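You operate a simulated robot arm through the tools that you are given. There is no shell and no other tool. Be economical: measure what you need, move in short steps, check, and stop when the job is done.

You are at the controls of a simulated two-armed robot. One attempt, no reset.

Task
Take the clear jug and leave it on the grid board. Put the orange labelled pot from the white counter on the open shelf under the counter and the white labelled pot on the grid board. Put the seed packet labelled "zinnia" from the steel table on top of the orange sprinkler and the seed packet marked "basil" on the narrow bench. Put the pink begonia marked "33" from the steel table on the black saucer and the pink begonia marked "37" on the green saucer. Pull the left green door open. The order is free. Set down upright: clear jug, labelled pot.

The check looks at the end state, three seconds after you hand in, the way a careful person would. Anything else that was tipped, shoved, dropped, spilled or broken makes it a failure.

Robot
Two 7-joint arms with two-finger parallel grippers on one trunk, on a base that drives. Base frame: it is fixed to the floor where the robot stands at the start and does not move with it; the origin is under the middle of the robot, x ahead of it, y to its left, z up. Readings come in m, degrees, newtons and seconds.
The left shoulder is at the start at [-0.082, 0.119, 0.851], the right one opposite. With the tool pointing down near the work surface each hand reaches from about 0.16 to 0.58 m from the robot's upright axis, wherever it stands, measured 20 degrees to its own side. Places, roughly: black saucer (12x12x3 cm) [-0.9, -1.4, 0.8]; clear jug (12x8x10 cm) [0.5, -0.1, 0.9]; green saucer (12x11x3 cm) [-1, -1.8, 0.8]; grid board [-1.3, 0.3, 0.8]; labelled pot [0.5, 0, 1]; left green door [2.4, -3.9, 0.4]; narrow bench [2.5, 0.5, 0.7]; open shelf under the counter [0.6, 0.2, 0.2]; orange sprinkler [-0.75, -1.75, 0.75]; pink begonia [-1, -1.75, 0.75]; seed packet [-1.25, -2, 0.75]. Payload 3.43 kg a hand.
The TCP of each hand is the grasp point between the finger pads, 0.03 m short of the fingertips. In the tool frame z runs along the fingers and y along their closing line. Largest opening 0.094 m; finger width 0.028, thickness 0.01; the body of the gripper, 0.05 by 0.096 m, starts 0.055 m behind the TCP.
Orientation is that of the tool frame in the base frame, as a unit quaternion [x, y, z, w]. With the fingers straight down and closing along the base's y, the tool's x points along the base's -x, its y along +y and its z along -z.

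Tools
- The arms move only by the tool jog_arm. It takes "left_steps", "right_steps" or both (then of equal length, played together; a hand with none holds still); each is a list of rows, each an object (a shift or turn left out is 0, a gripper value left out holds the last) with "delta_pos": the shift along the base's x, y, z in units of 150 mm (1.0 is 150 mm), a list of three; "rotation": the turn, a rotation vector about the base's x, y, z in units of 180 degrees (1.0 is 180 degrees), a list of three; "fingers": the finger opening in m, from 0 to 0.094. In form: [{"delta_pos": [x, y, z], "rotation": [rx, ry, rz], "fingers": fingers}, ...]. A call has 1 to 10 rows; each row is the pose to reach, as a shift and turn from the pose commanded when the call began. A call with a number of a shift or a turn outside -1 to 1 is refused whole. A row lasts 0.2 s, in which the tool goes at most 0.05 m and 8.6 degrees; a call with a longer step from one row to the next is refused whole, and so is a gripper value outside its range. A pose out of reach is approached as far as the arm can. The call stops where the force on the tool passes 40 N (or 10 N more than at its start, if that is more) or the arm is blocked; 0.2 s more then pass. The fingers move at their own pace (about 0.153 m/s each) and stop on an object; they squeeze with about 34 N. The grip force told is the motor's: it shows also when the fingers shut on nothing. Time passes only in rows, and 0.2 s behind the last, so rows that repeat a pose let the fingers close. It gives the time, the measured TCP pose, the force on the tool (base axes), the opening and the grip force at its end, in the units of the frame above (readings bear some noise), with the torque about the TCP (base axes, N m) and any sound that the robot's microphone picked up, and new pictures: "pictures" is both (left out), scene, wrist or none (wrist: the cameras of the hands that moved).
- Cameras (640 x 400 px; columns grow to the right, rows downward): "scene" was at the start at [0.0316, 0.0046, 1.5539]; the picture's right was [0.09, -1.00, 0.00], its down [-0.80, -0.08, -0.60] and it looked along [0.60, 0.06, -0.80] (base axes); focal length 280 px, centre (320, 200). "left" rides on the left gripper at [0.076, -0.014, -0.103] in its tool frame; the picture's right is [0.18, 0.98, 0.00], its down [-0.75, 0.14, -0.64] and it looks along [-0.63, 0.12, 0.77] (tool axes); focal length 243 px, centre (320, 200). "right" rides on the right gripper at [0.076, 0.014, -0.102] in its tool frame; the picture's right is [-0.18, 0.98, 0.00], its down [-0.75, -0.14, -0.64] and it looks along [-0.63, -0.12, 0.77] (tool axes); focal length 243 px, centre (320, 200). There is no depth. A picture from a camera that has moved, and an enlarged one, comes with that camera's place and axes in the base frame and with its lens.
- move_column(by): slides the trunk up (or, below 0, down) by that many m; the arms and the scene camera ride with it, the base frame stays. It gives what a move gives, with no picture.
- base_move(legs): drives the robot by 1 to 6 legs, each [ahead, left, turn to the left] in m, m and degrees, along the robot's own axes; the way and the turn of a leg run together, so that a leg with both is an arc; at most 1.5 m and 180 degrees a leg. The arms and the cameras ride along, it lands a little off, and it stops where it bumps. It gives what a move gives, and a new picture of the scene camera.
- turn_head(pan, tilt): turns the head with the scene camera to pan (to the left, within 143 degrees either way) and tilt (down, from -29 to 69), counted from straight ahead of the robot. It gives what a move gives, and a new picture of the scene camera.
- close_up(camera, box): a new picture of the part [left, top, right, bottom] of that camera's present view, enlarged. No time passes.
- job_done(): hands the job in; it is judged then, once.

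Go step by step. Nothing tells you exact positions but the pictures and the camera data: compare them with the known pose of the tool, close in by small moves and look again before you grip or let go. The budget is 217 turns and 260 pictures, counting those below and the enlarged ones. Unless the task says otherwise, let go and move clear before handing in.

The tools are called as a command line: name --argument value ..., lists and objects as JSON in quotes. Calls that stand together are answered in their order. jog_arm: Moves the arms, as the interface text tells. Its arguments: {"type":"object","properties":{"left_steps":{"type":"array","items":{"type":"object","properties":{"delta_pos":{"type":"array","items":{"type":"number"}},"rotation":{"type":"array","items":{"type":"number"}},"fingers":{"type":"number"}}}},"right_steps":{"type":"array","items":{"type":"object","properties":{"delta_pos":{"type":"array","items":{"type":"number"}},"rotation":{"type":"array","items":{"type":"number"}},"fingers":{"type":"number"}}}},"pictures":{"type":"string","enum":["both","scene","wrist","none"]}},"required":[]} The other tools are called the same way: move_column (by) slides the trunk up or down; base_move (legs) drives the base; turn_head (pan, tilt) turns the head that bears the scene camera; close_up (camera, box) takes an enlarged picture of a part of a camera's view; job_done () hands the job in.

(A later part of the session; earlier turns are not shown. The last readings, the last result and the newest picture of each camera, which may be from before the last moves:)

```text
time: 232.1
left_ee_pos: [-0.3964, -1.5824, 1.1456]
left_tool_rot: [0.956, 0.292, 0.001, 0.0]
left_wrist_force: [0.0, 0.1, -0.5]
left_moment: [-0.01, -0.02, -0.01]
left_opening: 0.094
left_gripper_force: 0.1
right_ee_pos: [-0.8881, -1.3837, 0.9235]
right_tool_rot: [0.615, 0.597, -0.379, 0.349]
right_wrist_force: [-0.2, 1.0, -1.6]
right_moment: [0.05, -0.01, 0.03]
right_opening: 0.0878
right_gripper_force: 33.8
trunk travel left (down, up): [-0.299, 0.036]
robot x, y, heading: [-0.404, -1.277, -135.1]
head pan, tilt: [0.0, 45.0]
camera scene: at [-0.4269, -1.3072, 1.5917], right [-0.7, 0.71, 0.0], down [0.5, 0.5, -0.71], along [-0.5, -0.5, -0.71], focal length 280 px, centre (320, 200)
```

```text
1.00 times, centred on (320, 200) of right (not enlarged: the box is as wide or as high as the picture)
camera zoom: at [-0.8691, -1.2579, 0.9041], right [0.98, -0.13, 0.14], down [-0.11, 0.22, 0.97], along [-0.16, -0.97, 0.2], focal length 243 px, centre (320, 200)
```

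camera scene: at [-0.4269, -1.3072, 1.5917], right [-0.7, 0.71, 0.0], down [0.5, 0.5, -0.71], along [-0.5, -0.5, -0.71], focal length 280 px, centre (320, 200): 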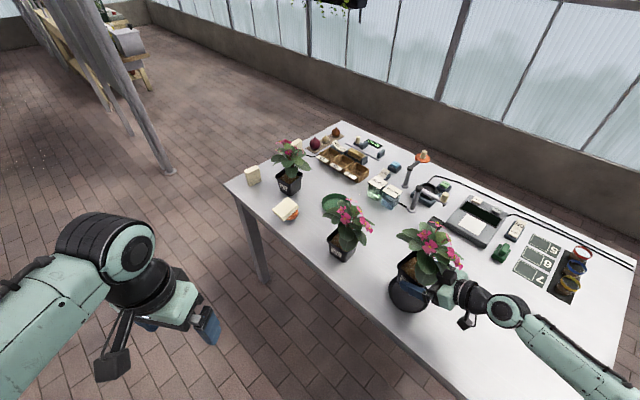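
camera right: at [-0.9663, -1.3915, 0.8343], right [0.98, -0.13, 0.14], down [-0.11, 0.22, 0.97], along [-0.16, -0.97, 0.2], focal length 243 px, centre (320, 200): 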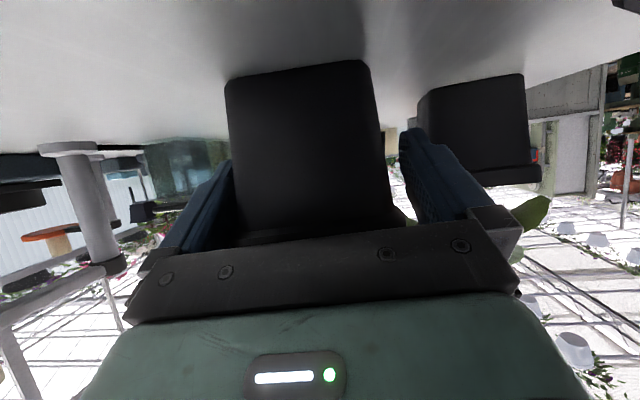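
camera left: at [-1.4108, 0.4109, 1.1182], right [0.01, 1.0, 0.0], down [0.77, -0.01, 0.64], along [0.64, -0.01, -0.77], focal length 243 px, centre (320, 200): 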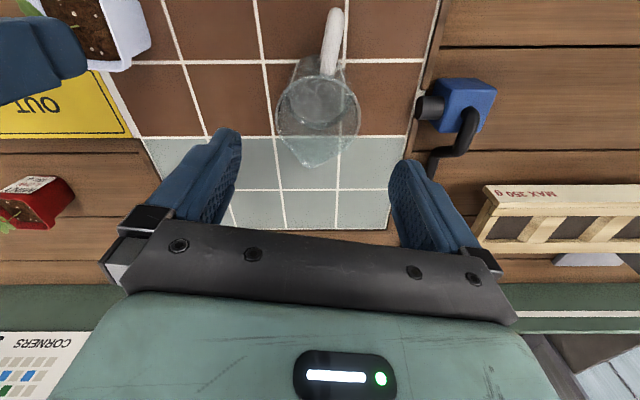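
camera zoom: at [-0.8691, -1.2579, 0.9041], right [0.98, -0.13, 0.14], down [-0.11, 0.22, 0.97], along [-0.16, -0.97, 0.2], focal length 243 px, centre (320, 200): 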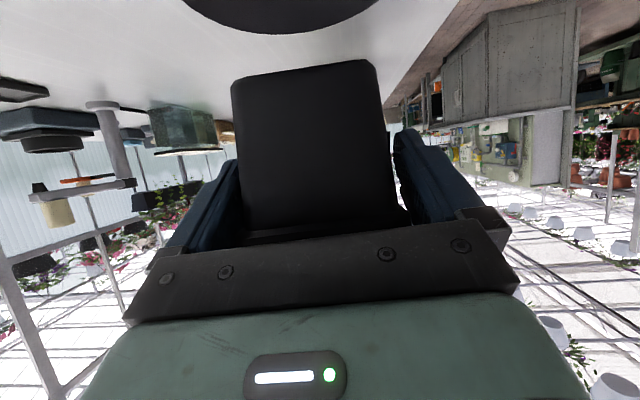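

Pot is centred over the saucer within tolerance. Lower gently.

jog_arm --right_steps '[{"delta_pos": [0.02, -0.02, -0.15]}, {"delta_pos": [0.02, -0.02, -0.3]}, {"delta_pos": [0.02, -0.02, -0.38]}, {"delta_pos": [0.02, -0.02, -0.41]}, {"delta_pos": [0.02, -0.02, -0.41]}]' --pictures "none"

close_up --camera "scene" --box '[330, 200, 490, 340]'

```text
time: 233.3
left_ee_pos: [-0.3957, -1.582, 1.1448]
left_tool_rot: [0.956, 0.293, 0.001, -0.001]
left_wrist_force: [0.0, 1.0, 0.7]
left_moment: [0.0, 0.0, 0.0]
left_opening: 0.0938
left_gripper_force: 0.1
right_ee_pos: [-0.884, -1.3878, 0.8615]
right_tool_rot: [0.615, 0.597, -0.379, 0.348]
right_wrist_force: [-0.2, -0.3, -2.0]
right_moment: [0.05, -0.06, 0.0]
right_opening: 0.0876
right_gripper_force: 33.8
trunk travel left (down, up): [-0.299, 0.036]
robot x, y, heading: [-0.3999, -1.2762, -135.3]
head pan, tilt: [0.0, 45.0]
```

```text
2.86 times, centred on (410, 270) of scene
camera zoom: at [-0.4268, -1.3072, 1.5917], right [-0.7, 0.71, 0.0], down [0.5, 0.5, -0.71], along [-0.5, -0.5, -0.71], focal length 799 px, centre (63, 0)
```

zoom: 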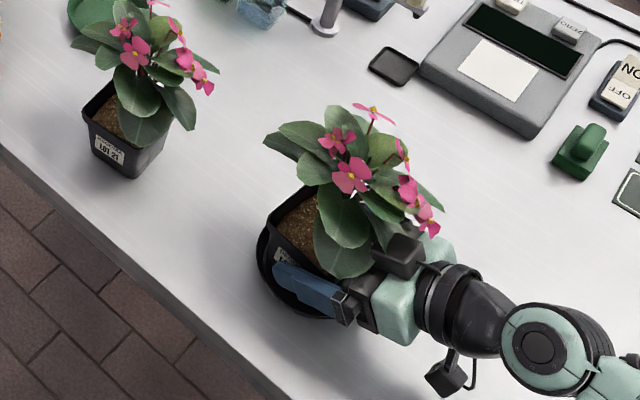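

jog_arm --right_steps '[{"delta_pos": [0, 0, -0.015]}, {"delta_pos": [0, 0, -0.02]}, {"delta_pos": [0, 0, -0.025]}]' --pictures "none"

```text
time: 234.1
left_ee_pos: [-0.3964, -1.582, 1.1457]
left_tool_rot: [0.956, 0.292, 0.0, 0.0]
left_wrist_force: [-0.2, 0.1, -0.6]
left_moment: [-0.02, 0.03, -0.02]
left_opening: 0.0939
left_gripper_force: 0.2
right_ee_pos: [-0.8857, -1.3867, 0.858]
right_tool_rot: [0.616, 0.598, -0.378, 0.348]
right_wrist_force: [-0.1, -0.6, -3.0]
right_moment: [0.02, 0.01, -0.01]
right_opening: 0.0879
right_gripper_force: 33.8
trunk travel left (down, up): [-0.299, 0.036]
robot x, y, heading: [-0.3997, -1.2787, -135.4]
head pan, tilt: [0.0, 45.0]
```

jog_arm --right_steps '[{"delta_pos": [0, 0, -0.01]}, {"delta_pos": [0, 0, -0.02]}, {"delta_pos": [0, 0, -0.02]}]' --pictures "none"

```text
time: 234.9
left_ee_pos: [-0.3947, -1.5808, 1.1443]
left_tool_rot: [0.956, 0.292, 0.0, 0.0]
left_wrist_force: [0.3, 0.6, -0.1]
left_moment: [-0.02, 0.04, -0.01]
left_opening: 0.0941
left_gripper_force: 0.1
right_ee_pos: [-0.8853, -1.388, 0.8569]
right_tool_rot: [0.614, 0.598, -0.379, 0.348]
right_wrist_force: [0.8, 3.5, 9.0]
right_moment: [0.06, 0.03, -0.02]
right_opening: 0.088
right_gripper_force: 34.2
trunk travel left (down, up): [-0.299, 0.036]
robot x, y, heading: [-0.4012, -1.2758, -135.1]
head pan, tilt: [0.0, 45.0]
```

Set down. Open and back out straight along +y.

jog_arm --right_steps '[{"fingers": 0.09}, {"fingers": 0.094}, {"fingers": 0.094}, {"delta_pos": [0.003, 0.05, 0.0], "fingers": 0.094}, {"delta_pos": [0.009, 0.15, 0.0]}, {"delta_pos": [0.017, 0.3, 0.0]}]' --pictures "wrist"

close_up --camera "scene" --box '[330, 200, 490, 340]'

```text
time: 236.3
left_ee_pos: [-0.3951, -1.5829, 1.1455]
left_tool_rot: [0.956, 0.293, 0.0, 0.0]
left_wrist_force: [-0.3, 0.9, -0.2]
left_moment: [0.0, -0.01, 0.01]
left_opening: 0.094
left_gripper_force: 0.1
right_ee_pos: [-0.8814, -1.3419, 0.8564]
right_tool_rot: [0.614, 0.598, -0.379, 0.349]
right_wrist_force: [0.0, 0.1, 0.3]
right_moment: [0.02, 0.03, -0.01]
right_opening: 0.0938
right_gripper_force: 0.1
trunk travel left (down, up): [-0.299, 0.036]
robot x, y, heading: [-0.4033, -1.2787, -135.2]
head pan, tilt: [0.0, 45.0]
camera right: at [-0.8634, -1.216, 0.8367], right [0.98, -0.13, 0.14], down [-0.11, 0.22, 0.97], along [-0.15, -0.97, 0.2], focal length 243 px, centre (320, 200)
```

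right: 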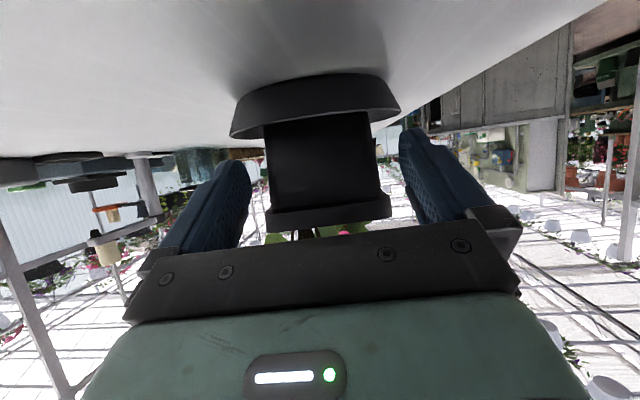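

```text
2.86 times, centred on (410, 270) of scene
camera zoom: at [-0.4263, -1.3065, 1.5917], right [-0.71, 0.71, 0.0], down [0.5, 0.5, -0.71], along [-0.5, -0.5, -0.71], focal length 799 px, centre (63, 0)
```

zoom: 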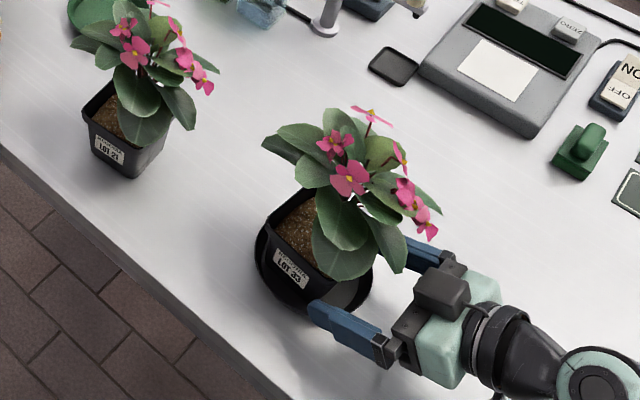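

Lot 33 stands in the black saucer. Retract the right hand up and fold it back to fingers-down.

jog_arm --right_steps '[{"delta_pos": [0, 0.3, 0.05]}, {"delta_pos": [0, 0.5, 0.25]}, {"delta_pos": [0, 0.6, 0.5]}, {"delta_pos": [0.1, 0.6, 0.8]}, {"delta_pos": [0.2, 0.6, 1], "rotation": [0.04, 0, 0]}, {"delta_pos": [0.3, 0.6, 1], "rotation": [0.085, -0.005, 0]}, {"delta_pos": [0.4, 0.6, 1], "rotation": [0.13, -0.007, 0]}, {"delta_pos": [0.5, 0.6, 1], "rotation": [0.175, -0.01, 0]}, {"delta_pos": [0.6, 0.6, 1], "rotation": [0.22, -0.012, 0]}, {"delta_pos": [0.7, 0.6, 1], "rotation": [0.265, -0.015, 0]}]' --pictures "none"

jog_arm --right_steps '[{"delta_pos": [0.1, 0.0, 0.1], "rotation": [0.04, 0, 0]}, {"delta_pos": [0.2, -0.1, 0.1], "rotation": [0.075, -0.005, 0]}, {"delta_pos": [0.3, -0.2, 0.1], "rotation": [0.06, -0.005, -0.045]}, {"delta_pos": [0.4, -0.3, 0.1], "rotation": [0.06, -0.005, -0.09]}, {"delta_pos": [0.5, -0.4, 0.1], "rotation": [0.06, -0.005, -0.135]}]' --pictures "none"

```text
time: 238.5
left_ee_pos: [-0.3943, -1.5834, 1.1443]
left_tool_rot: [0.956, 0.292, 0.0, -0.002]
left_wrist_force: [-0.1, 0.0, 0.8]
left_moment: [0.05, -0.01, -0.03]
left_opening: 0.0942
left_gripper_force: 0.0
right_ee_pos: [-0.7764, -1.2513, 1.0048]
right_tool_rot: [0.712, 0.691, -0.09, 0.082]
right_wrist_force: [0.0, -0.6, -0.8]
right_moment: [0.02, -0.01, -0.02]
right_opening: 0.0938
right_gripper_force: 0.0
trunk travel left (down, up): [-0.299, 0.036]
robot x, y, heading: [-0.4026, -1.2801, -135.0]
head pan, tilt: [0.0, 45.0]
```

```text
time: 239.7
left_ee_pos: [-0.3953, -1.5817, 1.1448]
left_tool_rot: [0.956, 0.292, 0.0, -0.002]
left_wrist_force: [0.1, 0.2, 0.1]
left_moment: [-0.01, 0.01, -0.02]
left_opening: 0.094
left_gripper_force: 0.1
right_ee_pos: [-0.7029, -1.3124, 1.0204]
right_tool_rot: [0.847, 0.531, -0.036, 0.0]
right_wrist_force: [0.2, -0.7, -0.2]
right_moment: [-0.05, -0.01, 0.0]
right_opening: 0.0938
right_gripper_force: 0.0
trunk travel left (down, up): [-0.299, 0.036]
robot x, y, heading: [-0.4028, -1.2751, -135.4]
head pan, tilt: [0.0, 45.0]
```

base_move --legs '[[-0.1, 0, 0], [0, 0, -44.6], [0, 1.02, 0], [0, 0, -45]]'

close_up --camera "scene" --box '[200, 100, 480, 280]'

```text
time: 253.9
left_ee_pos: [-0.6306, -2.2415, 1.1457]
left_tool_rot: [0.884, -0.467, 0.0, 0.0]
left_wrist_force: [-0.9, 0.4, 0.0]
left_moment: [0.03, 0.0, 0.01]
left_opening: 0.0938
left_gripper_force: 0.0
right_ee_pos: [-0.3617, -1.9325, 1.0209]
right_tool_rot: [0.975, -0.221, -0.027, -0.025]
right_wrist_force: [-0.8, 0.6, -0.3]
right_moment: [-0.02, 0.01, -0.02]
right_opening: 0.0941
right_gripper_force: 0.1
trunk travel left (down, up): [-0.299, 0.036]
robot x, y, heading: [-0.3263, -2.2311, 135.3]
head pan, tilt: [0.0, 45.0]
camera scene: at [-0.351, -2.2085, 1.5917], right [0.7, 0.71, 0.0], down [0.5, -0.5, -0.71], along [-0.5, 0.5, -0.71], focal length 280 px, centre (320, 200)
```

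scene: 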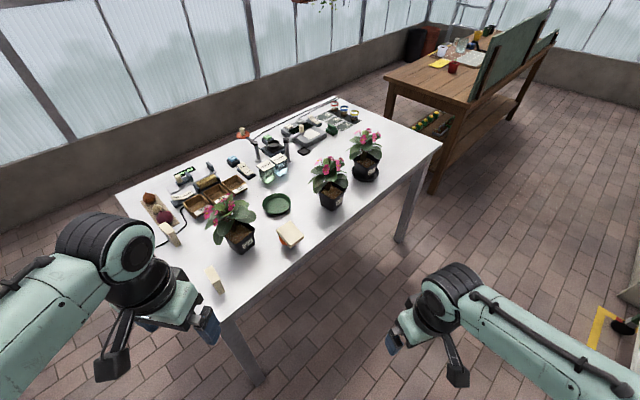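

```text
2.22 times, centred on (340, 190) of scene
camera zoom: at [-0.351, -2.2085, 1.5917], right [0.7, 0.71, 0.0], down [0.5, -0.5, -0.71], along [-0.5, 0.5, -0.71], focal length 621 px, centre (276, 222)
```

zoom: 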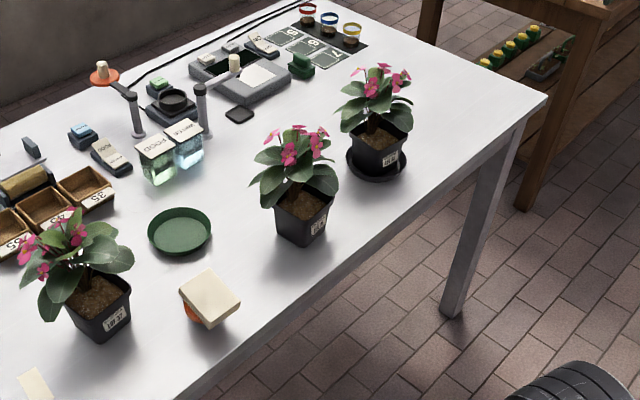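

close_up --camera "scene" --box '[190, 180, 310, 300]'

```text
3.33 times, centred on (250, 240) of scene
camera zoom: at [-0.351, -2.2085, 1.5917], right [0.7, 0.71, 0.0], down [0.5, -0.5, -0.71], along [-0.5, 0.5, -0.71], focal length 932 px, centre (553, 67)
```

zoom: 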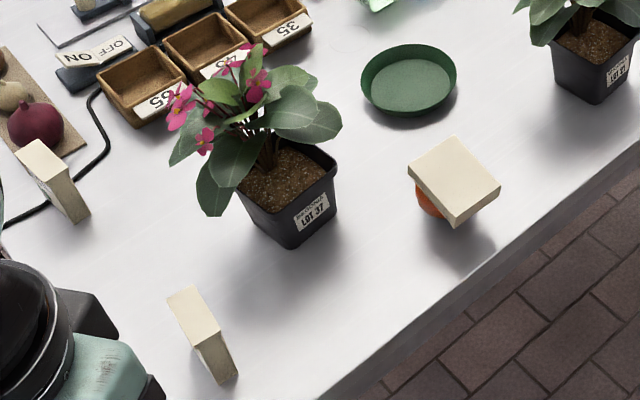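

Pot 37 centre ≈(-0.948,-1.990). Mirror the earlier manoeuvre with the left hand: yaw, then pitch.

jog_arm --left_steps '[{"delta_pos": [-0.2, 0, 0], "rotation": [0, 0, -0.042]}, {"delta_pos": [-0.4, 0, 0], "rotation": [0, 0, -0.084]}, {"delta_pos": [-0.6, 0, 0], "rotation": [0, 0, -0.126]}, {"delta_pos": [-0.8, 0, 0], "rotation": [0, 0, -0.168]}, {"delta_pos": [-1, 0, 0], "rotation": [0, 0, -0.2]}]' --pictures "none"

jog_arm --left_steps '[{"rotation": [0.0444, -0.0013, 0]}, {"rotation": [0.0887, -0.0026, 0]}, {"rotation": [0.133, -0.004, 0]}, {"rotation": [0.177, -0.0053, 0]}, {"rotation": [0.222, -0.0066, 0]}, {"rotation": [0.266, -0.008, 0]}, {"rotation": [0.31, -0.0093, 0]}, {"rotation": [0.344, -0.0103, 0]}]' --pictures "both"

```text
time: 255.1
left_ee_pos: [-0.7817, -2.2417, 1.1436]
left_tool_rot: [-0.696, 0.718, -0.002, 0.001]
left_wrist_force: [0.1, -0.1, 0.4]
left_moment: [0.01, 0.0, 0.02]
left_opening: 0.0941
left_gripper_force: 0.1
right_ee_pos: [-0.3627, -1.9323, 1.0206]
right_tool_rot: [0.975, -0.22, -0.025, -0.024]
right_wrist_force: [0.2, 0.0, 0.4]
right_moment: [-0.02, -0.01, 0.0]
right_opening: 0.0942
right_gripper_force: 0.0
trunk travel left (down, up): [-0.299, 0.036]
robot x, y, heading: [-0.3299, -2.2312, 135.2]
head pan, tilt: [0.0, 45.0]
```

```text
time: 256.9
left_ee_pos: [-0.782, -2.2408, 1.1451]
left_tool_rot: [-0.597, 0.614, 0.359, 0.372]
left_wrist_force: [-0.3, 0.3, -0.1]
left_moment: [-0.01, -0.01, -0.03]
left_opening: 0.094
left_gripper_force: 0.1
right_ee_pos: [-0.3628, -1.9314, 1.021]
right_tool_rot: [0.975, -0.22, -0.026, -0.024]
right_wrist_force: [-0.8, -0.1, -0.8]
right_moment: [-0.02, 0.04, 0.0]
right_opening: 0.0943
right_gripper_force: 0.1
trunk travel left (down, up): [-0.299, 0.036]
robot x, y, heading: [-0.3235, -2.2353, 134.9]
head pan, tilt: [0.0, 45.0]
camera scene: at [-0.3511, -2.2086, 1.5917], right [0.7, 0.71, 0.0], down [0.5, -0.5, -0.71], along [-0.5, 0.5, -0.71], focal length 280 px, centre (320, 200)
camera left: at [-0.7695, -2.3676, 1.1254], right [-0.98, -0.06, -0.16], down [-0.15, -0.21, 0.97], along [-0.09, 0.98, 0.2], focal length 243 px, centre (320, 200)
```

scene: 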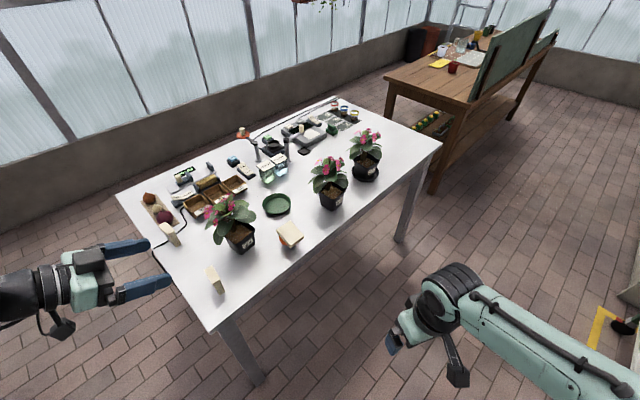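
left: 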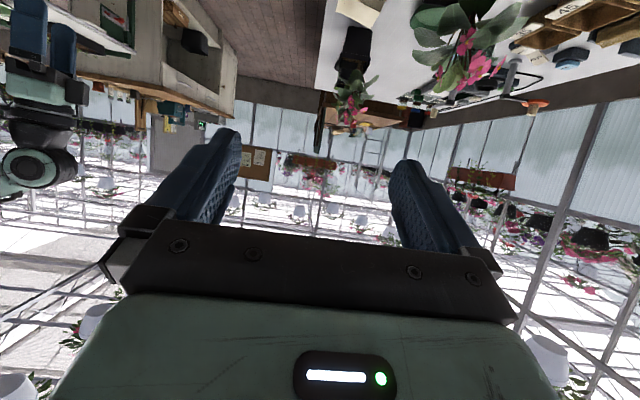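

jog_arm --left_steps '[{"delta_pos": [-0.3, 0, -0.1]}, {"delta_pos": [-0.6, 0, -0.2]}, {"delta_pos": [-0.9, 0, -0.3]}, {"delta_pos": [-1, 0, -0.5]}, {"delta_pos": [-1, 0, -0.667]}]' --pictures "none"

jog_arm --left_steps '[{"delta_pos": [-0.07, 0.2, -0.2]}, {"delta_pos": [-0.14, 0.35, -0.4]}, {"delta_pos": [-0.14, 0.53, -0.6]}, {"delta_pos": [-0.14, 0.53, -0.7]}, {"delta_pos": [-0.14, 0.53, -0.7]}]' --pictures "wrist"

close_up --camera "scene" --box '[150, 170, 310, 300]'

```text
time: 258.1
left_ee_pos: [-0.9304, -2.24, 1.0446]
left_tool_rot: [-0.597, 0.615, 0.357, 0.37]
left_wrist_force: [0.1, 0.1, -0.1]
left_moment: [0.0, -0.02, -0.02]
left_opening: 0.0939
left_gripper_force: 0.2
right_ee_pos: [-0.3623, -1.9329, 1.021]
right_tool_rot: [0.975, -0.22, -0.026, -0.025]
right_wrist_force: [0.4, -0.7, -0.4]
right_moment: [0.0, -0.03, -0.01]
right_opening: 0.0941
right_gripper_force: 0.0
trunk travel left (down, up): [-0.299, 0.036]
robot x, y, heading: [-0.3266, -2.2311, 135.3]
head pan, tilt: [0.0, 45.0]
```

```text
time: 259.3
left_ee_pos: [-0.9508, -2.1602, 0.9402]
left_tool_rot: [-0.597, 0.616, 0.357, 0.37]
left_wrist_force: [0.7, -0.6, -0.5]
left_moment: [-0.02, 0.0, 0.01]
left_opening: 0.0937
left_gripper_force: 0.0
right_ee_pos: [-0.3625, -1.9322, 1.0207]
right_tool_rot: [0.975, -0.22, -0.025, -0.025]
right_wrist_force: [-0.2, 0.2, -0.1]
right_moment: [-0.03, -0.03, 0.01]
right_opening: 0.0938
right_gripper_force: 0.1
trunk travel left (down, up): [-0.299, 0.036]
robot x, y, heading: [-0.3236, -2.2312, 135.5]
head pan, tilt: [0.0, 45.0]
camera left: at [-0.9402, -2.2875, 0.9203], right [-0.98, -0.06, -0.16], down [-0.15, -0.21, 0.97], along [-0.09, 0.98, 0.19], focal length 243 px, centre (320, 200)
```

left: 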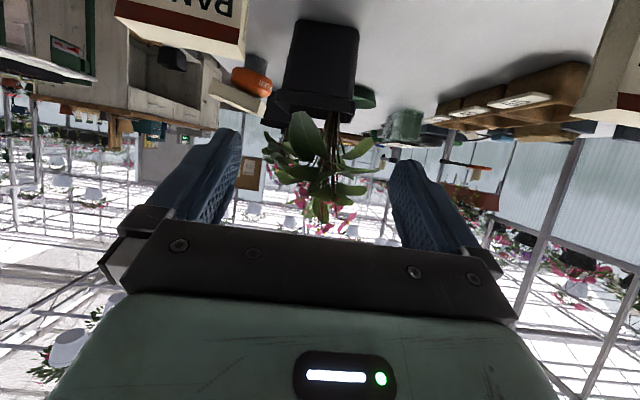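

```text
3.08 times, centred on (230, 235) of scene
camera zoom: at [-0.3508, -2.2082, 1.5917], right [0.7, 0.71, 0.0], down [0.5, -0.5, -0.71], along [-0.5, 0.5, -0.71], focal length 860 px, centre (597, 92)
```

zoom: 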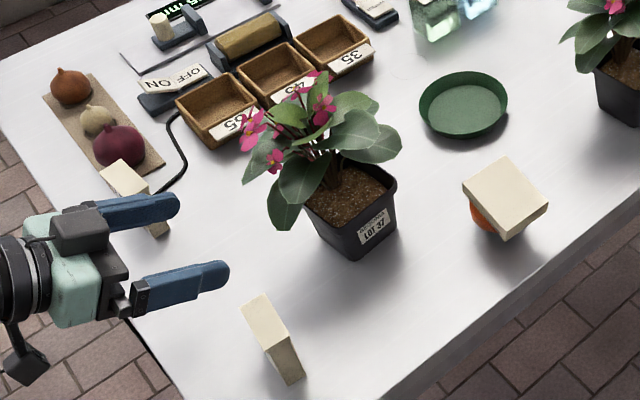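

Aligned. Advance along the finger direction.

jog_arm --left_steps '[{"delta_pos": [0.005, 0.2, -0.107]}, {"delta_pos": [0.01, 0.4, -0.215]}, {"delta_pos": [0.013, 0.55, -0.296]}, {"delta_pos": [0.015, 0.68, -0.366]}, {"delta_pos": [0.015, 0.68, -0.366]}]' --pictures "wrist"

close_up --camera "scene" --box '[150, 170, 310, 300]'

```text
time: 260.5
left_ee_pos: [-0.9483, -2.0599, 0.8835]
left_tool_rot: [-0.598, 0.615, 0.358, 0.369]
left_wrist_force: [0.8, -0.2, -0.4]
left_moment: [0.03, 0.02, 0.04]
left_opening: 0.0938
left_gripper_force: 0.0
right_ee_pos: [-0.3618, -1.9337, 1.0217]
right_tool_rot: [0.975, -0.22, -0.026, -0.024]
right_wrist_force: [0.5, 0.0, 0.5]
right_moment: [-0.02, 0.02, 0.01]
right_opening: 0.0941
right_gripper_force: 0.0
trunk travel left (down, up): [-0.299, 0.036]
robot x, y, heading: [-0.3229, -2.2306, 135.0]
head pan, tilt: [0.0, 45.0]
camera left: at [-0.9376, -2.1867, 0.8652], right [-0.98, -0.06, -0.16], down [-0.15, -0.21, 0.97], along [-0.09, 0.98, 0.2], focal length 243 px, centre (320, 200)
```

left: 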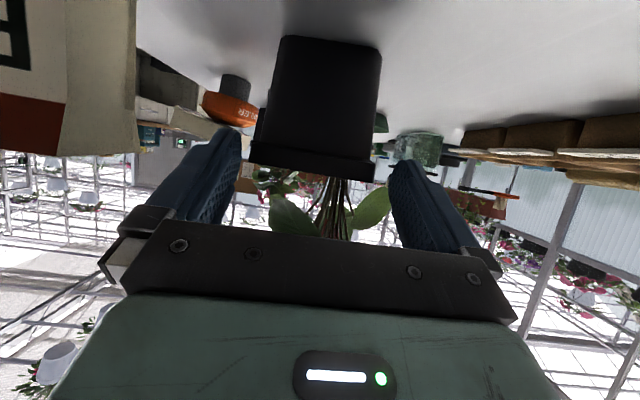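

```text
3.08 times, centred on (230, 235) of scene
camera zoom: at [-0.3509, -2.2087, 1.5917], right [0.7, 0.71, 0.0], down [0.5, -0.5, -0.71], along [-0.5, 0.5, -0.71], focal length 860 px, centre (597, 92)
```

zoom: 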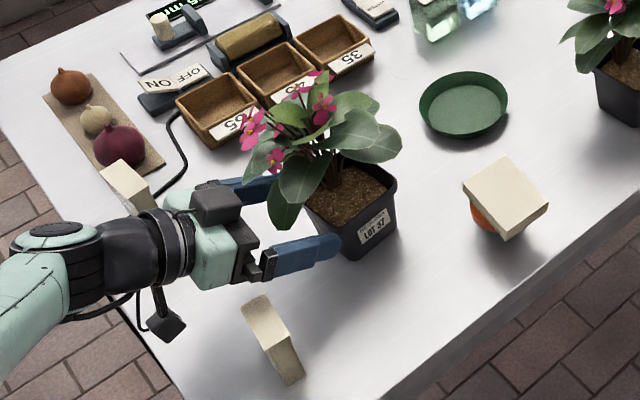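

jog_arm --left_steps '[{"delta_pos": [0.002, 0.12, -0.064]}, {"delta_pos": [0.004, 0.24, -0.128]}, {"delta_pos": [0.004, 0.34, -0.18]}, {"delta_pos": [0.004, 0.38, -0.19]}, {"delta_pos": [0.004, 0.38, -0.19]}]' --pictures "wrist"

close_up --camera "scene" --box '[150, 170, 310, 300]'

```text
time: 261.7
left_ee_pos: [-0.9476, -2.0031, 0.8561]
left_tool_rot: [-0.598, 0.615, 0.358, 0.369]
left_wrist_force: [-0.3, 0.0, 0.4]
left_moment: [0.0, 0.0, 0.06]
left_opening: 0.0941
left_gripper_force: 0.1
right_ee_pos: [-0.3613, -1.9318, 1.0208]
right_tool_rot: [0.975, -0.22, -0.025, -0.025]
right_wrist_force: [-0.4, -0.5, 0.1]
right_moment: [0.01, 0.0, 0.0]
right_opening: 0.0938
right_gripper_force: 0.1
trunk travel left (down, up): [-0.299, 0.036]
robot x, y, heading: [-0.3255, -2.2302, 135.3]
head pan, tilt: [0.0, 45.0]
camera left: at [-0.9372, -2.1294, 0.8368], right [-0.98, -0.06, -0.16], down [-0.15, -0.21, 0.97], along [-0.09, 0.98, 0.2], focal length 243 px, centre (320, 200)
```

left: 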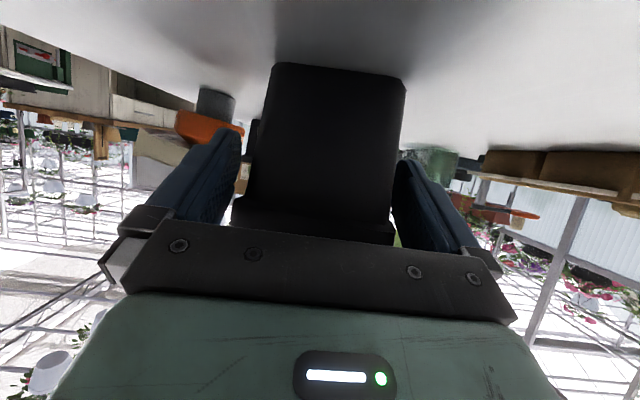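

```text
3.08 times, centred on (230, 235) of scene
camera zoom: at [-0.3511, -2.2085, 1.5917], right [0.7, 0.71, 0.0], down [0.5, -0.5, -0.71], along [-0.5, 0.5, -0.71], focal length 860 px, centre (597, 92)
```

zoom: 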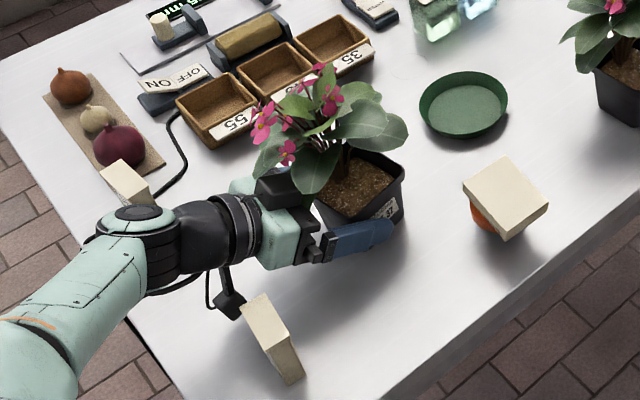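

jog_arm --left_steps '[{"fingers": 0.085}, {"fingers": 0.078}, {"fingers": 0.07}, {"fingers": 0.06}, {"fingers": 0.05}, {"fingers": 0.05}]' --pictures "none"

jog_arm --left_steps '[{"delta_pos": [0, 0, 0.1]}, {"delta_pos": [0, 0, 0.2]}, {"delta_pos": [0, 0, 0.35]}, {"delta_pos": [0, 0, 0.45]}, {"delta_pos": [0, 0, 0.45]}]' --pictures "scene"

close_up --camera "scene" --box '[150, 170, 310, 300]'

```text
time: 263.1
left_ee_pos: [-0.9475, -2.0022, 0.8555]
left_tool_rot: [-0.598, 0.615, 0.358, 0.37]
left_wrist_force: [-0.5, 0.0, -0.7]
left_moment: [0.01, 0.06, -0.02]
left_opening: 0.0871
left_gripper_force: 34.3
right_ee_pos: [-0.362, -1.9318, 1.0207]
right_tool_rot: [0.975, -0.219, -0.025, -0.025]
right_wrist_force: [-0.7, -0.2, -0.1]
right_moment: [0.0, 0.03, 0.02]
right_opening: 0.094
right_gripper_force: 0.1
trunk travel left (down, up): [-0.299, 0.036]
robot x, y, heading: [-0.3299, -2.2307, 134.8]
head pan, tilt: [0.0, 45.0]
```

```text
time: 264.3
left_ee_pos: [-0.9487, -2.0019, 0.9232]
left_tool_rot: [-0.598, 0.615, 0.358, 0.37]
left_wrist_force: [0.0, 0.1, -2.0]
left_moment: [-0.08, 0.02, 0.03]
left_opening: 0.0868
left_gripper_force: 34.0
right_ee_pos: [-0.3619, -1.9324, 1.0212]
right_tool_rot: [0.975, -0.22, -0.026, -0.026]
right_wrist_force: [0.7, -0.6, -0.1]
right_moment: [0.02, 0.01, 0.0]
right_opening: 0.0941
right_gripper_force: 0.0
trunk travel left (down, up): [-0.299, 0.036]
robot x, y, heading: [-0.3266, -2.2309, 135.5]
head pan, tilt: [0.0, 45.0]
camera scene: at [-0.3513, -2.2084, 1.5917], right [0.7, 0.71, 0.0], down [0.5, -0.5, -0.71], along [-0.5, 0.5, -0.71], focal length 280 px, centre (320, 200)
```

scene: 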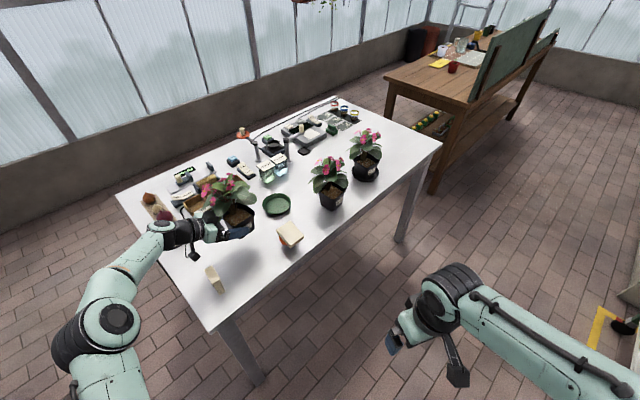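

```text
3.08 times, centred on (230, 235) of scene
camera zoom: at [-0.3513, -2.2084, 1.5917], right [0.7, 0.71, 0.0], down [0.5, -0.5, -0.71], along [-0.5, 0.5, -0.71], focal length 860 px, centre (597, 92)
```

zoom: 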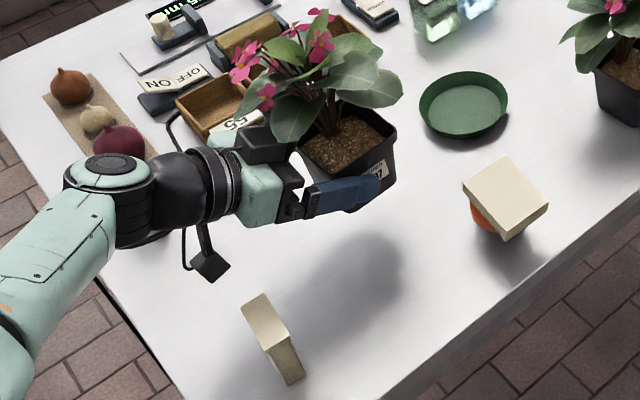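

Lifted. Shift the base to carry the pot toward the green saucer at (-1.006,-1.795).

base_move --legs '[[0.134, -0.078, 0]]'

close_up --camera "scene" --box '[150, 150, 350, 290]'

```text
time: 265.7
left_ee_pos: [-0.9896, -1.8545, 0.9222]
left_tool_rot: [-0.599, 0.614, 0.358, 0.369]
left_wrist_force: [-0.2, 0.0, -3.2]
left_moment: [-0.05, 0.01, 0.0]
left_opening: 0.0871
left_gripper_force: 34.0
right_ee_pos: [-0.4038, -1.7833, 1.0213]
right_tool_rot: [0.975, -0.218, -0.026, -0.023]
right_wrist_force: [0.1, 0.6, -0.5]
right_moment: [0.01, -0.01, -0.03]
right_opening: 0.0939
right_gripper_force: 0.0
trunk travel left (down, up): [-0.299, 0.036]
robot x, y, heading: [-0.3669, -2.0793, 135.5]
head pan, tilt: [0.0, 45.0]
camera scene: at [-0.3914, -2.0592, 1.5916], right [0.7, 0.71, 0.0], down [0.5, -0.5, -0.71], along [-0.5, 0.5, -0.71], focal length 280 px, centre (320, 200)
```

scene: 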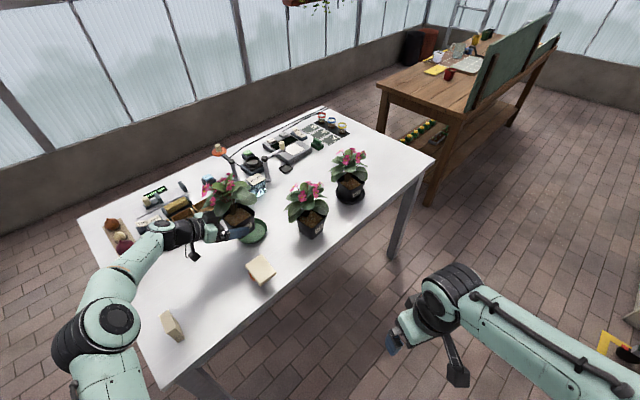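

```text
2.86 times, centred on (250, 220) of scene
camera zoom: at [-0.3914, -2.0592, 1.5916], right [0.7, 0.71, 0.0], down [0.5, -0.5, -0.71], along [-0.5, 0.5, -0.71], focal length 799 px, centre (520, 143)
```

zoom: 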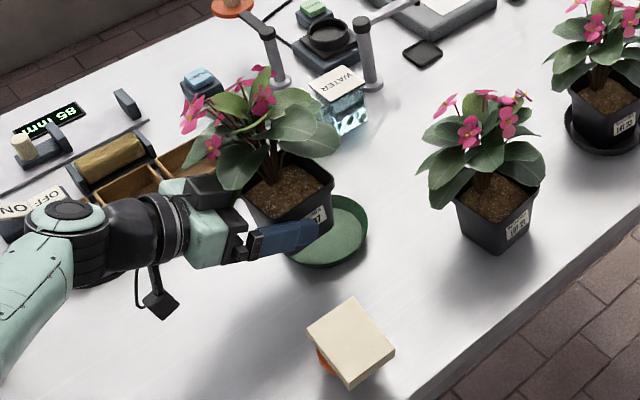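

jog_arm --left_steps '[{"delta_pos": [-0.05, 0.16, 0]}, {"delta_pos": [-0.11, 0.323, 0]}, {"delta_pos": [-0.11, 0.323, -0.15]}, {"delta_pos": [-0.11, 0.323, -0.28]}, {"delta_pos": [-0.11, 0.323, -0.28]}]' --pictures "wrist"

close_up --camera "scene" --box '[150, 150, 350, 290]'

```text
time: 266.9
left_ee_pos: [-1.0059, -1.8052, 0.8813]
left_tool_rot: [-0.599, 0.615, 0.357, 0.369]
left_wrist_force: [0.1, -0.2, -2.3]
left_moment: [-0.03, -0.01, -0.03]
left_opening: 0.0869
left_gripper_force: 34.2
right_ee_pos: [-0.4027, -1.7843, 1.0225]
right_tool_rot: [0.975, -0.219, -0.026, -0.025]
right_wrist_force: [-0.5, 0.3, 1.0]
right_moment: [0.0, 0.0, -0.02]
right_opening: 0.0941
right_gripper_force: 0.1
trunk travel left (down, up): [-0.299, 0.036]
robot x, y, heading: [-0.3695, -2.0831, 135.3]
head pan, tilt: [0.0, 45.0]
camera left: at [-0.9945, -1.9329, 0.8623], right [-0.98, -0.06, -0.16], down [-0.15, -0.21, 0.97], along [-0.09, 0.98, 0.19], focal length 243 px, centre (320, 200)
```

left: 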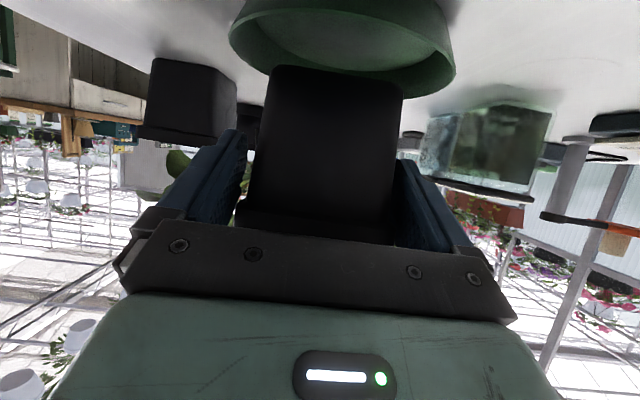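

```text
2.86 times, centred on (250, 220) of scene
camera zoom: at [-0.3913, -2.0597, 1.5917], right [0.7, 0.71, 0.0], down [0.5, -0.5, -0.71], along [-0.5, 0.5, -0.71], focal length 799 px, centre (520, 143)
```

zoom: 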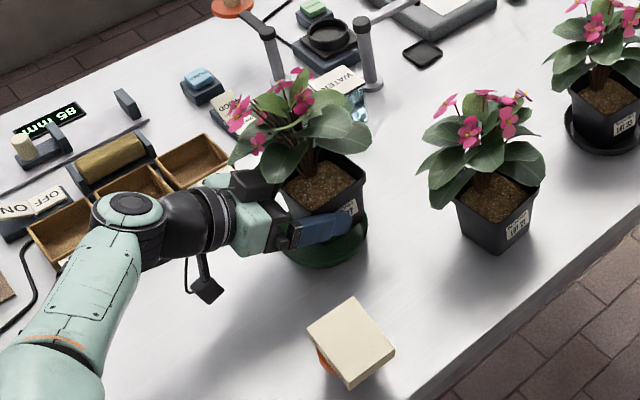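

jog_arm --left_steps '[{"delta_pos": [-0.03, 0, -0.08]}, {"delta_pos": [-0.03, 0, -0.13]}, {"delta_pos": [-0.03, 0, -0.145]}, {"delta_pos": [-0.03, 0, -0.145]}]' --pictures "none"

```text
time: 267.9
left_ee_pos: [-1.0097, -1.8067, 0.8611]
left_tool_rot: [-0.598, 0.614, 0.359, 0.369]
left_wrist_force: [0.9, -5.8, 14.2]
left_moment: [0.51, 0.05, -0.09]
left_opening: 0.0859
left_gripper_force: 34.1
right_ee_pos: [-0.4024, -1.7854, 1.0212]
right_tool_rot: [0.975, -0.218, -0.027, -0.025]
right_wrist_force: [-0.4, -0.1, -0.9]
right_moment: [0.0, 0.0, -0.02]
right_opening: 0.0941
right_gripper_force: 0.2
trunk travel left (down, up): [-0.299, 0.036]
robot x, y, heading: [-0.3653, -2.084, 135.7]
head pan, tilt: [0.0, 45.0]
```

jog_arm --left_steps '[{"delta_pos": [0, 0, 0.01]}, {"delta_pos": [0, 0, 0.013]}]' --pictures "wrist"

```text
time: 268.5
left_ee_pos: [-1.0099, -1.8068, 0.8615]
left_tool_rot: [-0.599, 0.614, 0.358, 0.368]
left_wrist_force: [-1.1, -1.9, 8.5]
left_moment: [0.47, 0.15, 0.07]
left_opening: 0.0857
left_gripper_force: 34.1
right_ee_pos: [-0.4016, -1.7844, 1.021]
right_tool_rot: [0.975, -0.218, -0.026, -0.025]
right_wrist_force: [-0.9, -0.4, -0.4]
right_moment: [-0.01, -0.01, -0.03]
right_opening: 0.0942
right_gripper_force: 0.1
trunk travel left (down, up): [-0.299, 0.036]
robot x, y, heading: [-0.3658, -2.0843, 135.4]
head pan, tilt: [0.0, 45.0]
camera left: at [-0.9981, -1.9329, 0.8425], right [-0.98, -0.06, -0.16], down [-0.15, -0.21, 0.97], along [-0.09, 0.98, 0.19], focal length 243 px, centre (320, 200)
```

left: 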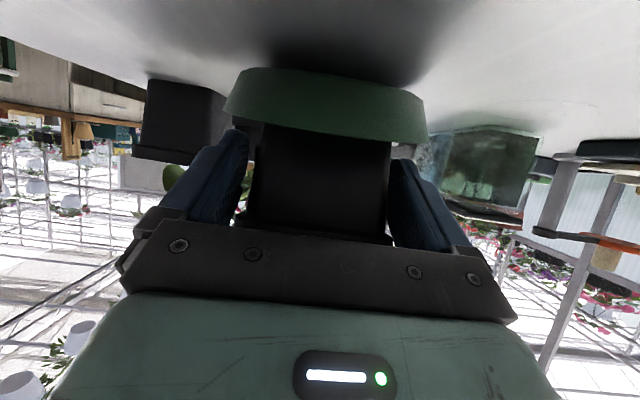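

jog_arm --left_steps '[{"fingers": 0.088}, {"fingers": 0.091}, {"fingers": 0.094}, {"fingers": 0.094}, {"delta_pos": [-0.002, -0.06, 0.01]}, {"delta_pos": [-0.004, -0.16, 0.04]}, {"delta_pos": [-0.008, -0.3, 0.1]}]' --pictures "wrist"

close_up --camera "scene" --box '[150, 150, 350, 290]'

```text
time: 270.1
left_ee_pos: [-1.0096, -1.852, 0.876]
left_tool_rot: [-0.599, 0.614, 0.358, 0.37]
left_wrist_force: [0.6, -0.1, -0.9]
left_moment: [0.03, -0.01, -0.05]
left_opening: 0.0938
left_gripper_force: 0.0
right_ee_pos: [-0.4021, -1.7849, 1.0218]
right_tool_rot: [0.975, -0.218, -0.025, -0.024]
right_wrist_force: [0.0, 0.0, 0.2]
right_moment: [0.01, 0.02, -0.04]
right_opening: 0.0938
right_gripper_force: 0.0
trunk travel left (down, up): [-0.299, 0.036]
robot x, y, heading: [-0.3671, -2.0868, 135.4]
head pan, tilt: [0.0, 45.0]
camera left: at [-0.9992, -1.9785, 0.8573], right [-0.98, -0.06, -0.17], down [-0.15, -0.21, 0.97], along [-0.09, 0.98, 0.2], focal length 243 px, centre (320, 200)
```

left: 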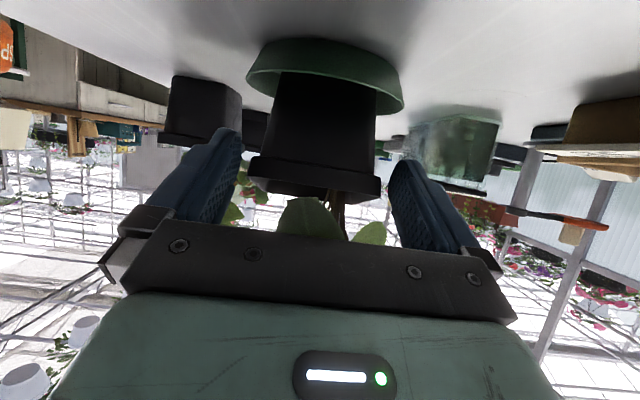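

```text
2.86 times, centred on (250, 220) of scene
camera zoom: at [-0.391, -2.0605, 1.5917], right [0.7, 0.71, 0.0], down [0.5, -0.5, -0.71], along [-0.5, 0.5, -0.71], focal length 799 px, centre (520, 143)
```

zoom: 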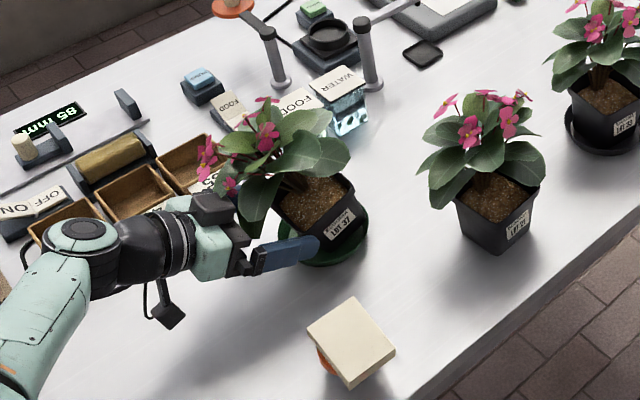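

jog_arm --left_steps '[{"delta_pos": [0, -0.2, 0.1]}, {"delta_pos": [0, -0.4, 0.25]}, {"delta_pos": [0, -0.6, 0.45]}, {"delta_pos": [0.1, -0.8, 0.65]}, {"delta_pos": [0.2, -0.9, 0.9]}]' --pictures "wrist"

close_up --camera "scene" --box '[170, 160, 330, 270]'

```text
time: 271.3
left_ee_pos: [-0.9815, -1.9863, 1.0118]
left_tool_rot: [-0.599, 0.614, 0.358, 0.369]
left_wrist_force: [-0.6, 0.9, -0.2]
left_moment: [-0.04, -0.02, 0.02]
left_opening: 0.0941
left_gripper_force: 0.0
right_ee_pos: [-0.402, -1.7831, 1.0208]
right_tool_rot: [0.975, -0.219, -0.026, -0.024]
right_wrist_force: [0.6, -0.4, 0.3]
right_moment: [0.0, -0.01, 0.01]
right_opening: 0.0942
right_gripper_force: 0.0
trunk travel left (down, up): [-0.299, 0.036]
robot x, y, heading: [-0.3689, -2.0844, 135.1]
head pan, tilt: [0.0, 45.0]
camera left: at [-0.969, -2.113, 0.9933], right [-0.98, -0.06, -0.16], down [-0.15, -0.21, 0.97], along [-0.09, 0.98, 0.19], focal length 243 px, centre (320, 200)
```

left: 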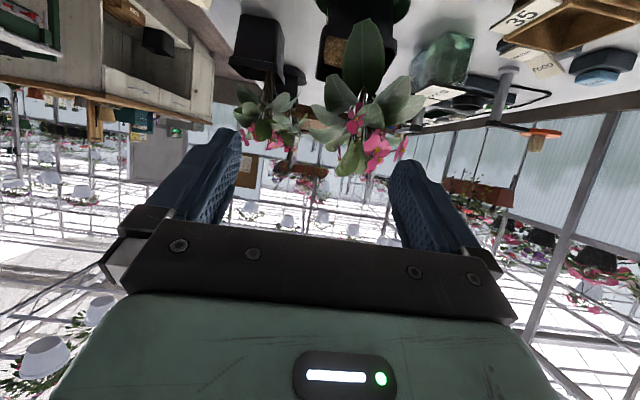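

```text
3.64 times, centred on (250, 215) of scene
camera zoom: at [-0.3901, -2.0596, 1.5917], right [0.7, 0.71, 0.0], down [0.5, -0.5, -0.71], along [-0.5, 0.5, -0.71], focal length 1017 px, centre (574, 146)
```

zoom: 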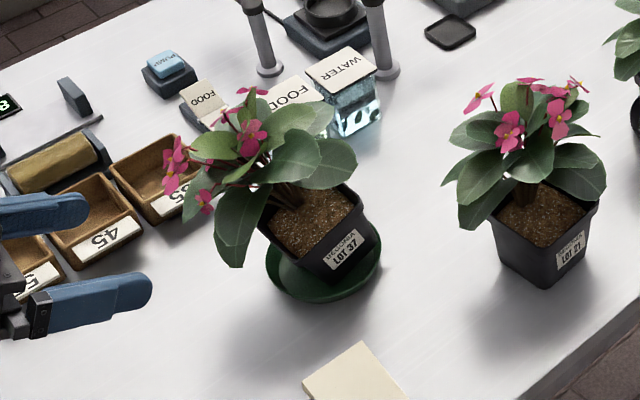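

Pot 37 leans slightly: the contact torque shows its far edge sits on the saucer's far wall, ~1.8 cm too far +y. I'll re-grip and shift it back.

jog_arm --left_steps '[{"delta_pos": [-0.1, 0.1, -0.2]}, {"delta_pos": [-0.187, 0.25, -0.4]}, {"delta_pos": [-0.187, 0.44, -0.55]}, {"delta_pos": [-0.187, 0.6, -0.7]}, {"delta_pos": [-0.187, 0.75, -0.82]}, {"delta_pos": [-0.187, 0.88, -0.9]}, {"delta_pos": [-0.187, 0.88, -0.9]}]' --pictures "wrist"

```text
time: 272.9
left_ee_pos: [-1.0089, -1.8529, 0.8756]
left_tool_rot: [-0.599, 0.614, 0.358, 0.369]
left_wrist_force: [0.4, 0.0, -0.3]
left_moment: [-0.02, 0.0, 0.02]
left_opening: 0.0943
left_gripper_force: 0.1
right_ee_pos: [-0.4028, -1.7833, 1.02]
right_tool_rot: [0.975, -0.219, -0.026, -0.025]
right_wrist_force: [-0.1, 0.3, 0.0]
right_moment: [0.02, 0.02, 0.02]
right_opening: 0.094
right_gripper_force: 0.1
trunk travel left (down, up): [-0.299, 0.036]
robot x, y, heading: [-0.3666, -2.0852, 135.4]
head pan, tilt: [0.0, 45.0]
camera left: at [-0.9982, -1.9803, 0.8575], right [-0.98, -0.06, -0.16], down [-0.15, -0.21, 0.97], along [-0.09, 0.98, 0.19], focal length 243 px, centre (320, 200)
```

left: 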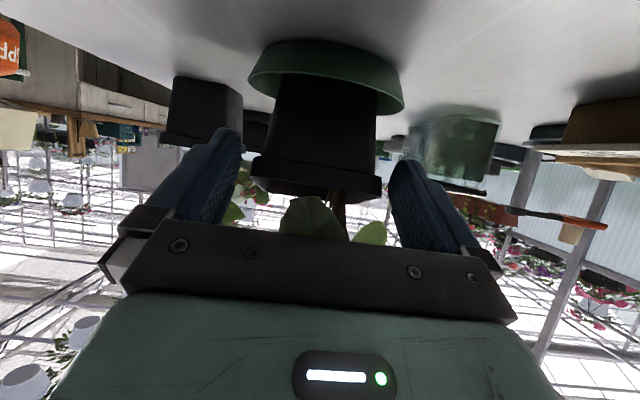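

jog_arm --left_steps '[{"delta_pos": [0, 0.1, -0.03]}, {"delta_pos": [0, 0.2, -0.07]}, {"delta_pos": [0, 0.3, -0.09]}, {"delta_pos": [0, 0.3, -0.09], "fingers": 0.09}, {"delta_pos": [0, 0.3, -0.09], "fingers": 0.08}, {"delta_pos": [0, 0.3, -0.09], "fingers": 0.05}, {"delta_pos": [0, 0.3, -0.09], "fingers": 0.05}]' --pictures "none"

jog_arm --left_steps '[{"delta_pos": [0, 0, 0.08]}, {"delta_pos": [0, 0, 0.16]}, {"delta_pos": [0, -0.06, 0.16]}, {"delta_pos": [0, -0.12, 0.16]}, {"delta_pos": [0, -0.12, 0.16]}]' --pictures "wrist"

close_up --camera "scene" --box '[170, 160, 330, 270]'

```text
time: 274.5
left_ee_pos: [-1.009, -1.8096, 0.8628]
left_tool_rot: [-0.598, 0.614, 0.358, 0.37]
left_wrist_force: [-0.2, -1.1, -0.3]
left_moment: [-0.06, 0.04, -0.01]
left_opening: 0.088
left_gripper_force: 34.2
right_ee_pos: [-0.4021, -1.7843, 1.0203]
right_tool_rot: [0.975, -0.218, -0.026, -0.024]
right_wrist_force: [0.9, -0.4, 0.0]
right_moment: [-0.01, 0.01, 0.0]
right_opening: 0.094
right_gripper_force: 0.0
trunk travel left (down, up): [-0.299, 0.036]
robot x, y, heading: [-0.368, -2.0832, 135.4]
head pan, tilt: [0.0, 45.0]
```

```text
time: 275.7
left_ee_pos: [-1.0088, -1.8277, 0.8872]
left_tool_rot: [-0.599, 0.614, 0.358, 0.369]
left_wrist_force: [0.5, 0.0, -2.0]
left_moment: [-0.07, 0.02, -0.01]
left_opening: 0.0876
left_gripper_force: 34.1
right_ee_pos: [-0.403, -1.7835, 1.0211]
right_tool_rot: [0.975, -0.219, -0.027, -0.024]
right_wrist_force: [-0.4, 0.4, -0.9]
right_moment: [-0.03, 0.0, 0.0]
right_opening: 0.094
right_gripper_force: 0.1
trunk travel left (down, up): [-0.299, 0.036]
robot x, y, heading: [-0.3681, -2.0852, 135.3]
head pan, tilt: [0.0, 45.0]
camera left: at [-0.9975, -1.9541, 0.8677], right [-0.98, -0.06, -0.16], down [-0.15, -0.21, 0.97], along [-0.09, 0.98, 0.19], focal length 243 px, centre (320, 200)
```

left: 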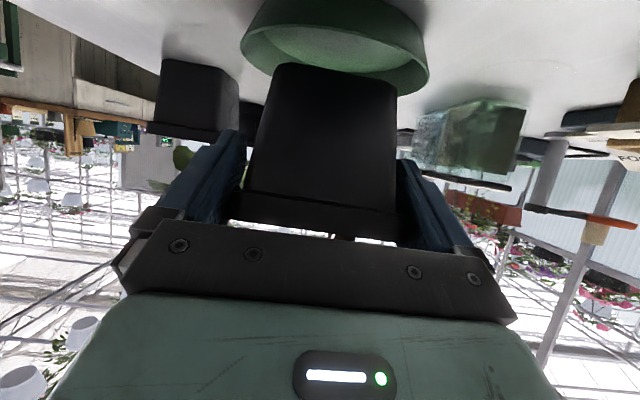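

```text
3.64 times, centred on (250, 215) of scene
camera zoom: at [-0.3914, -2.0595, 1.5917], right [0.7, 0.71, 0.0], down [0.5, -0.5, -0.71], along [-0.5, 0.5, -0.71], focal length 1017 px, centre (574, 146)
```

zoom: 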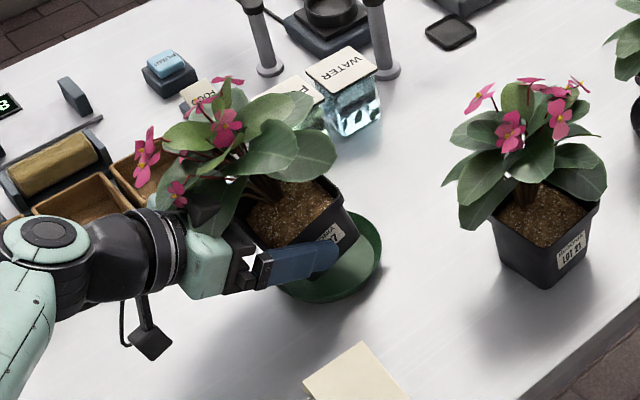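

jog_arm --left_steps '[{"delta_pos": [0, 0, -0.08]}, {"delta_pos": [0, 0, -0.14]}, {"delta_pos": [0, 0, -0.16]}, {"delta_pos": [0, 0, -0.175]}, {"delta_pos": [0, 0, -0.175]}]' --pictures "none"

```text
time: 276.9
left_ee_pos: [-1.0101, -1.8265, 0.8632]
left_tool_rot: [-0.599, 0.613, 0.36, 0.369]
left_wrist_force: [-0.6, -1.1, 9.3]
left_moment: [-0.06, -0.01, -0.03]
left_opening: 0.0877
left_gripper_force: 34.0
right_ee_pos: [-0.4026, -1.7841, 1.0217]
right_tool_rot: [0.975, -0.218, -0.026, -0.024]
right_wrist_force: [-0.2, 1.2, 0.6]
right_moment: [0.02, 0.0, -0.01]
right_opening: 0.0939
right_gripper_force: 0.1
trunk travel left (down, up): [-0.299, 0.036]
robot x, y, heading: [-0.3721, -2.0814, 135.3]
head pan, tilt: [0.0, 45.0]
```

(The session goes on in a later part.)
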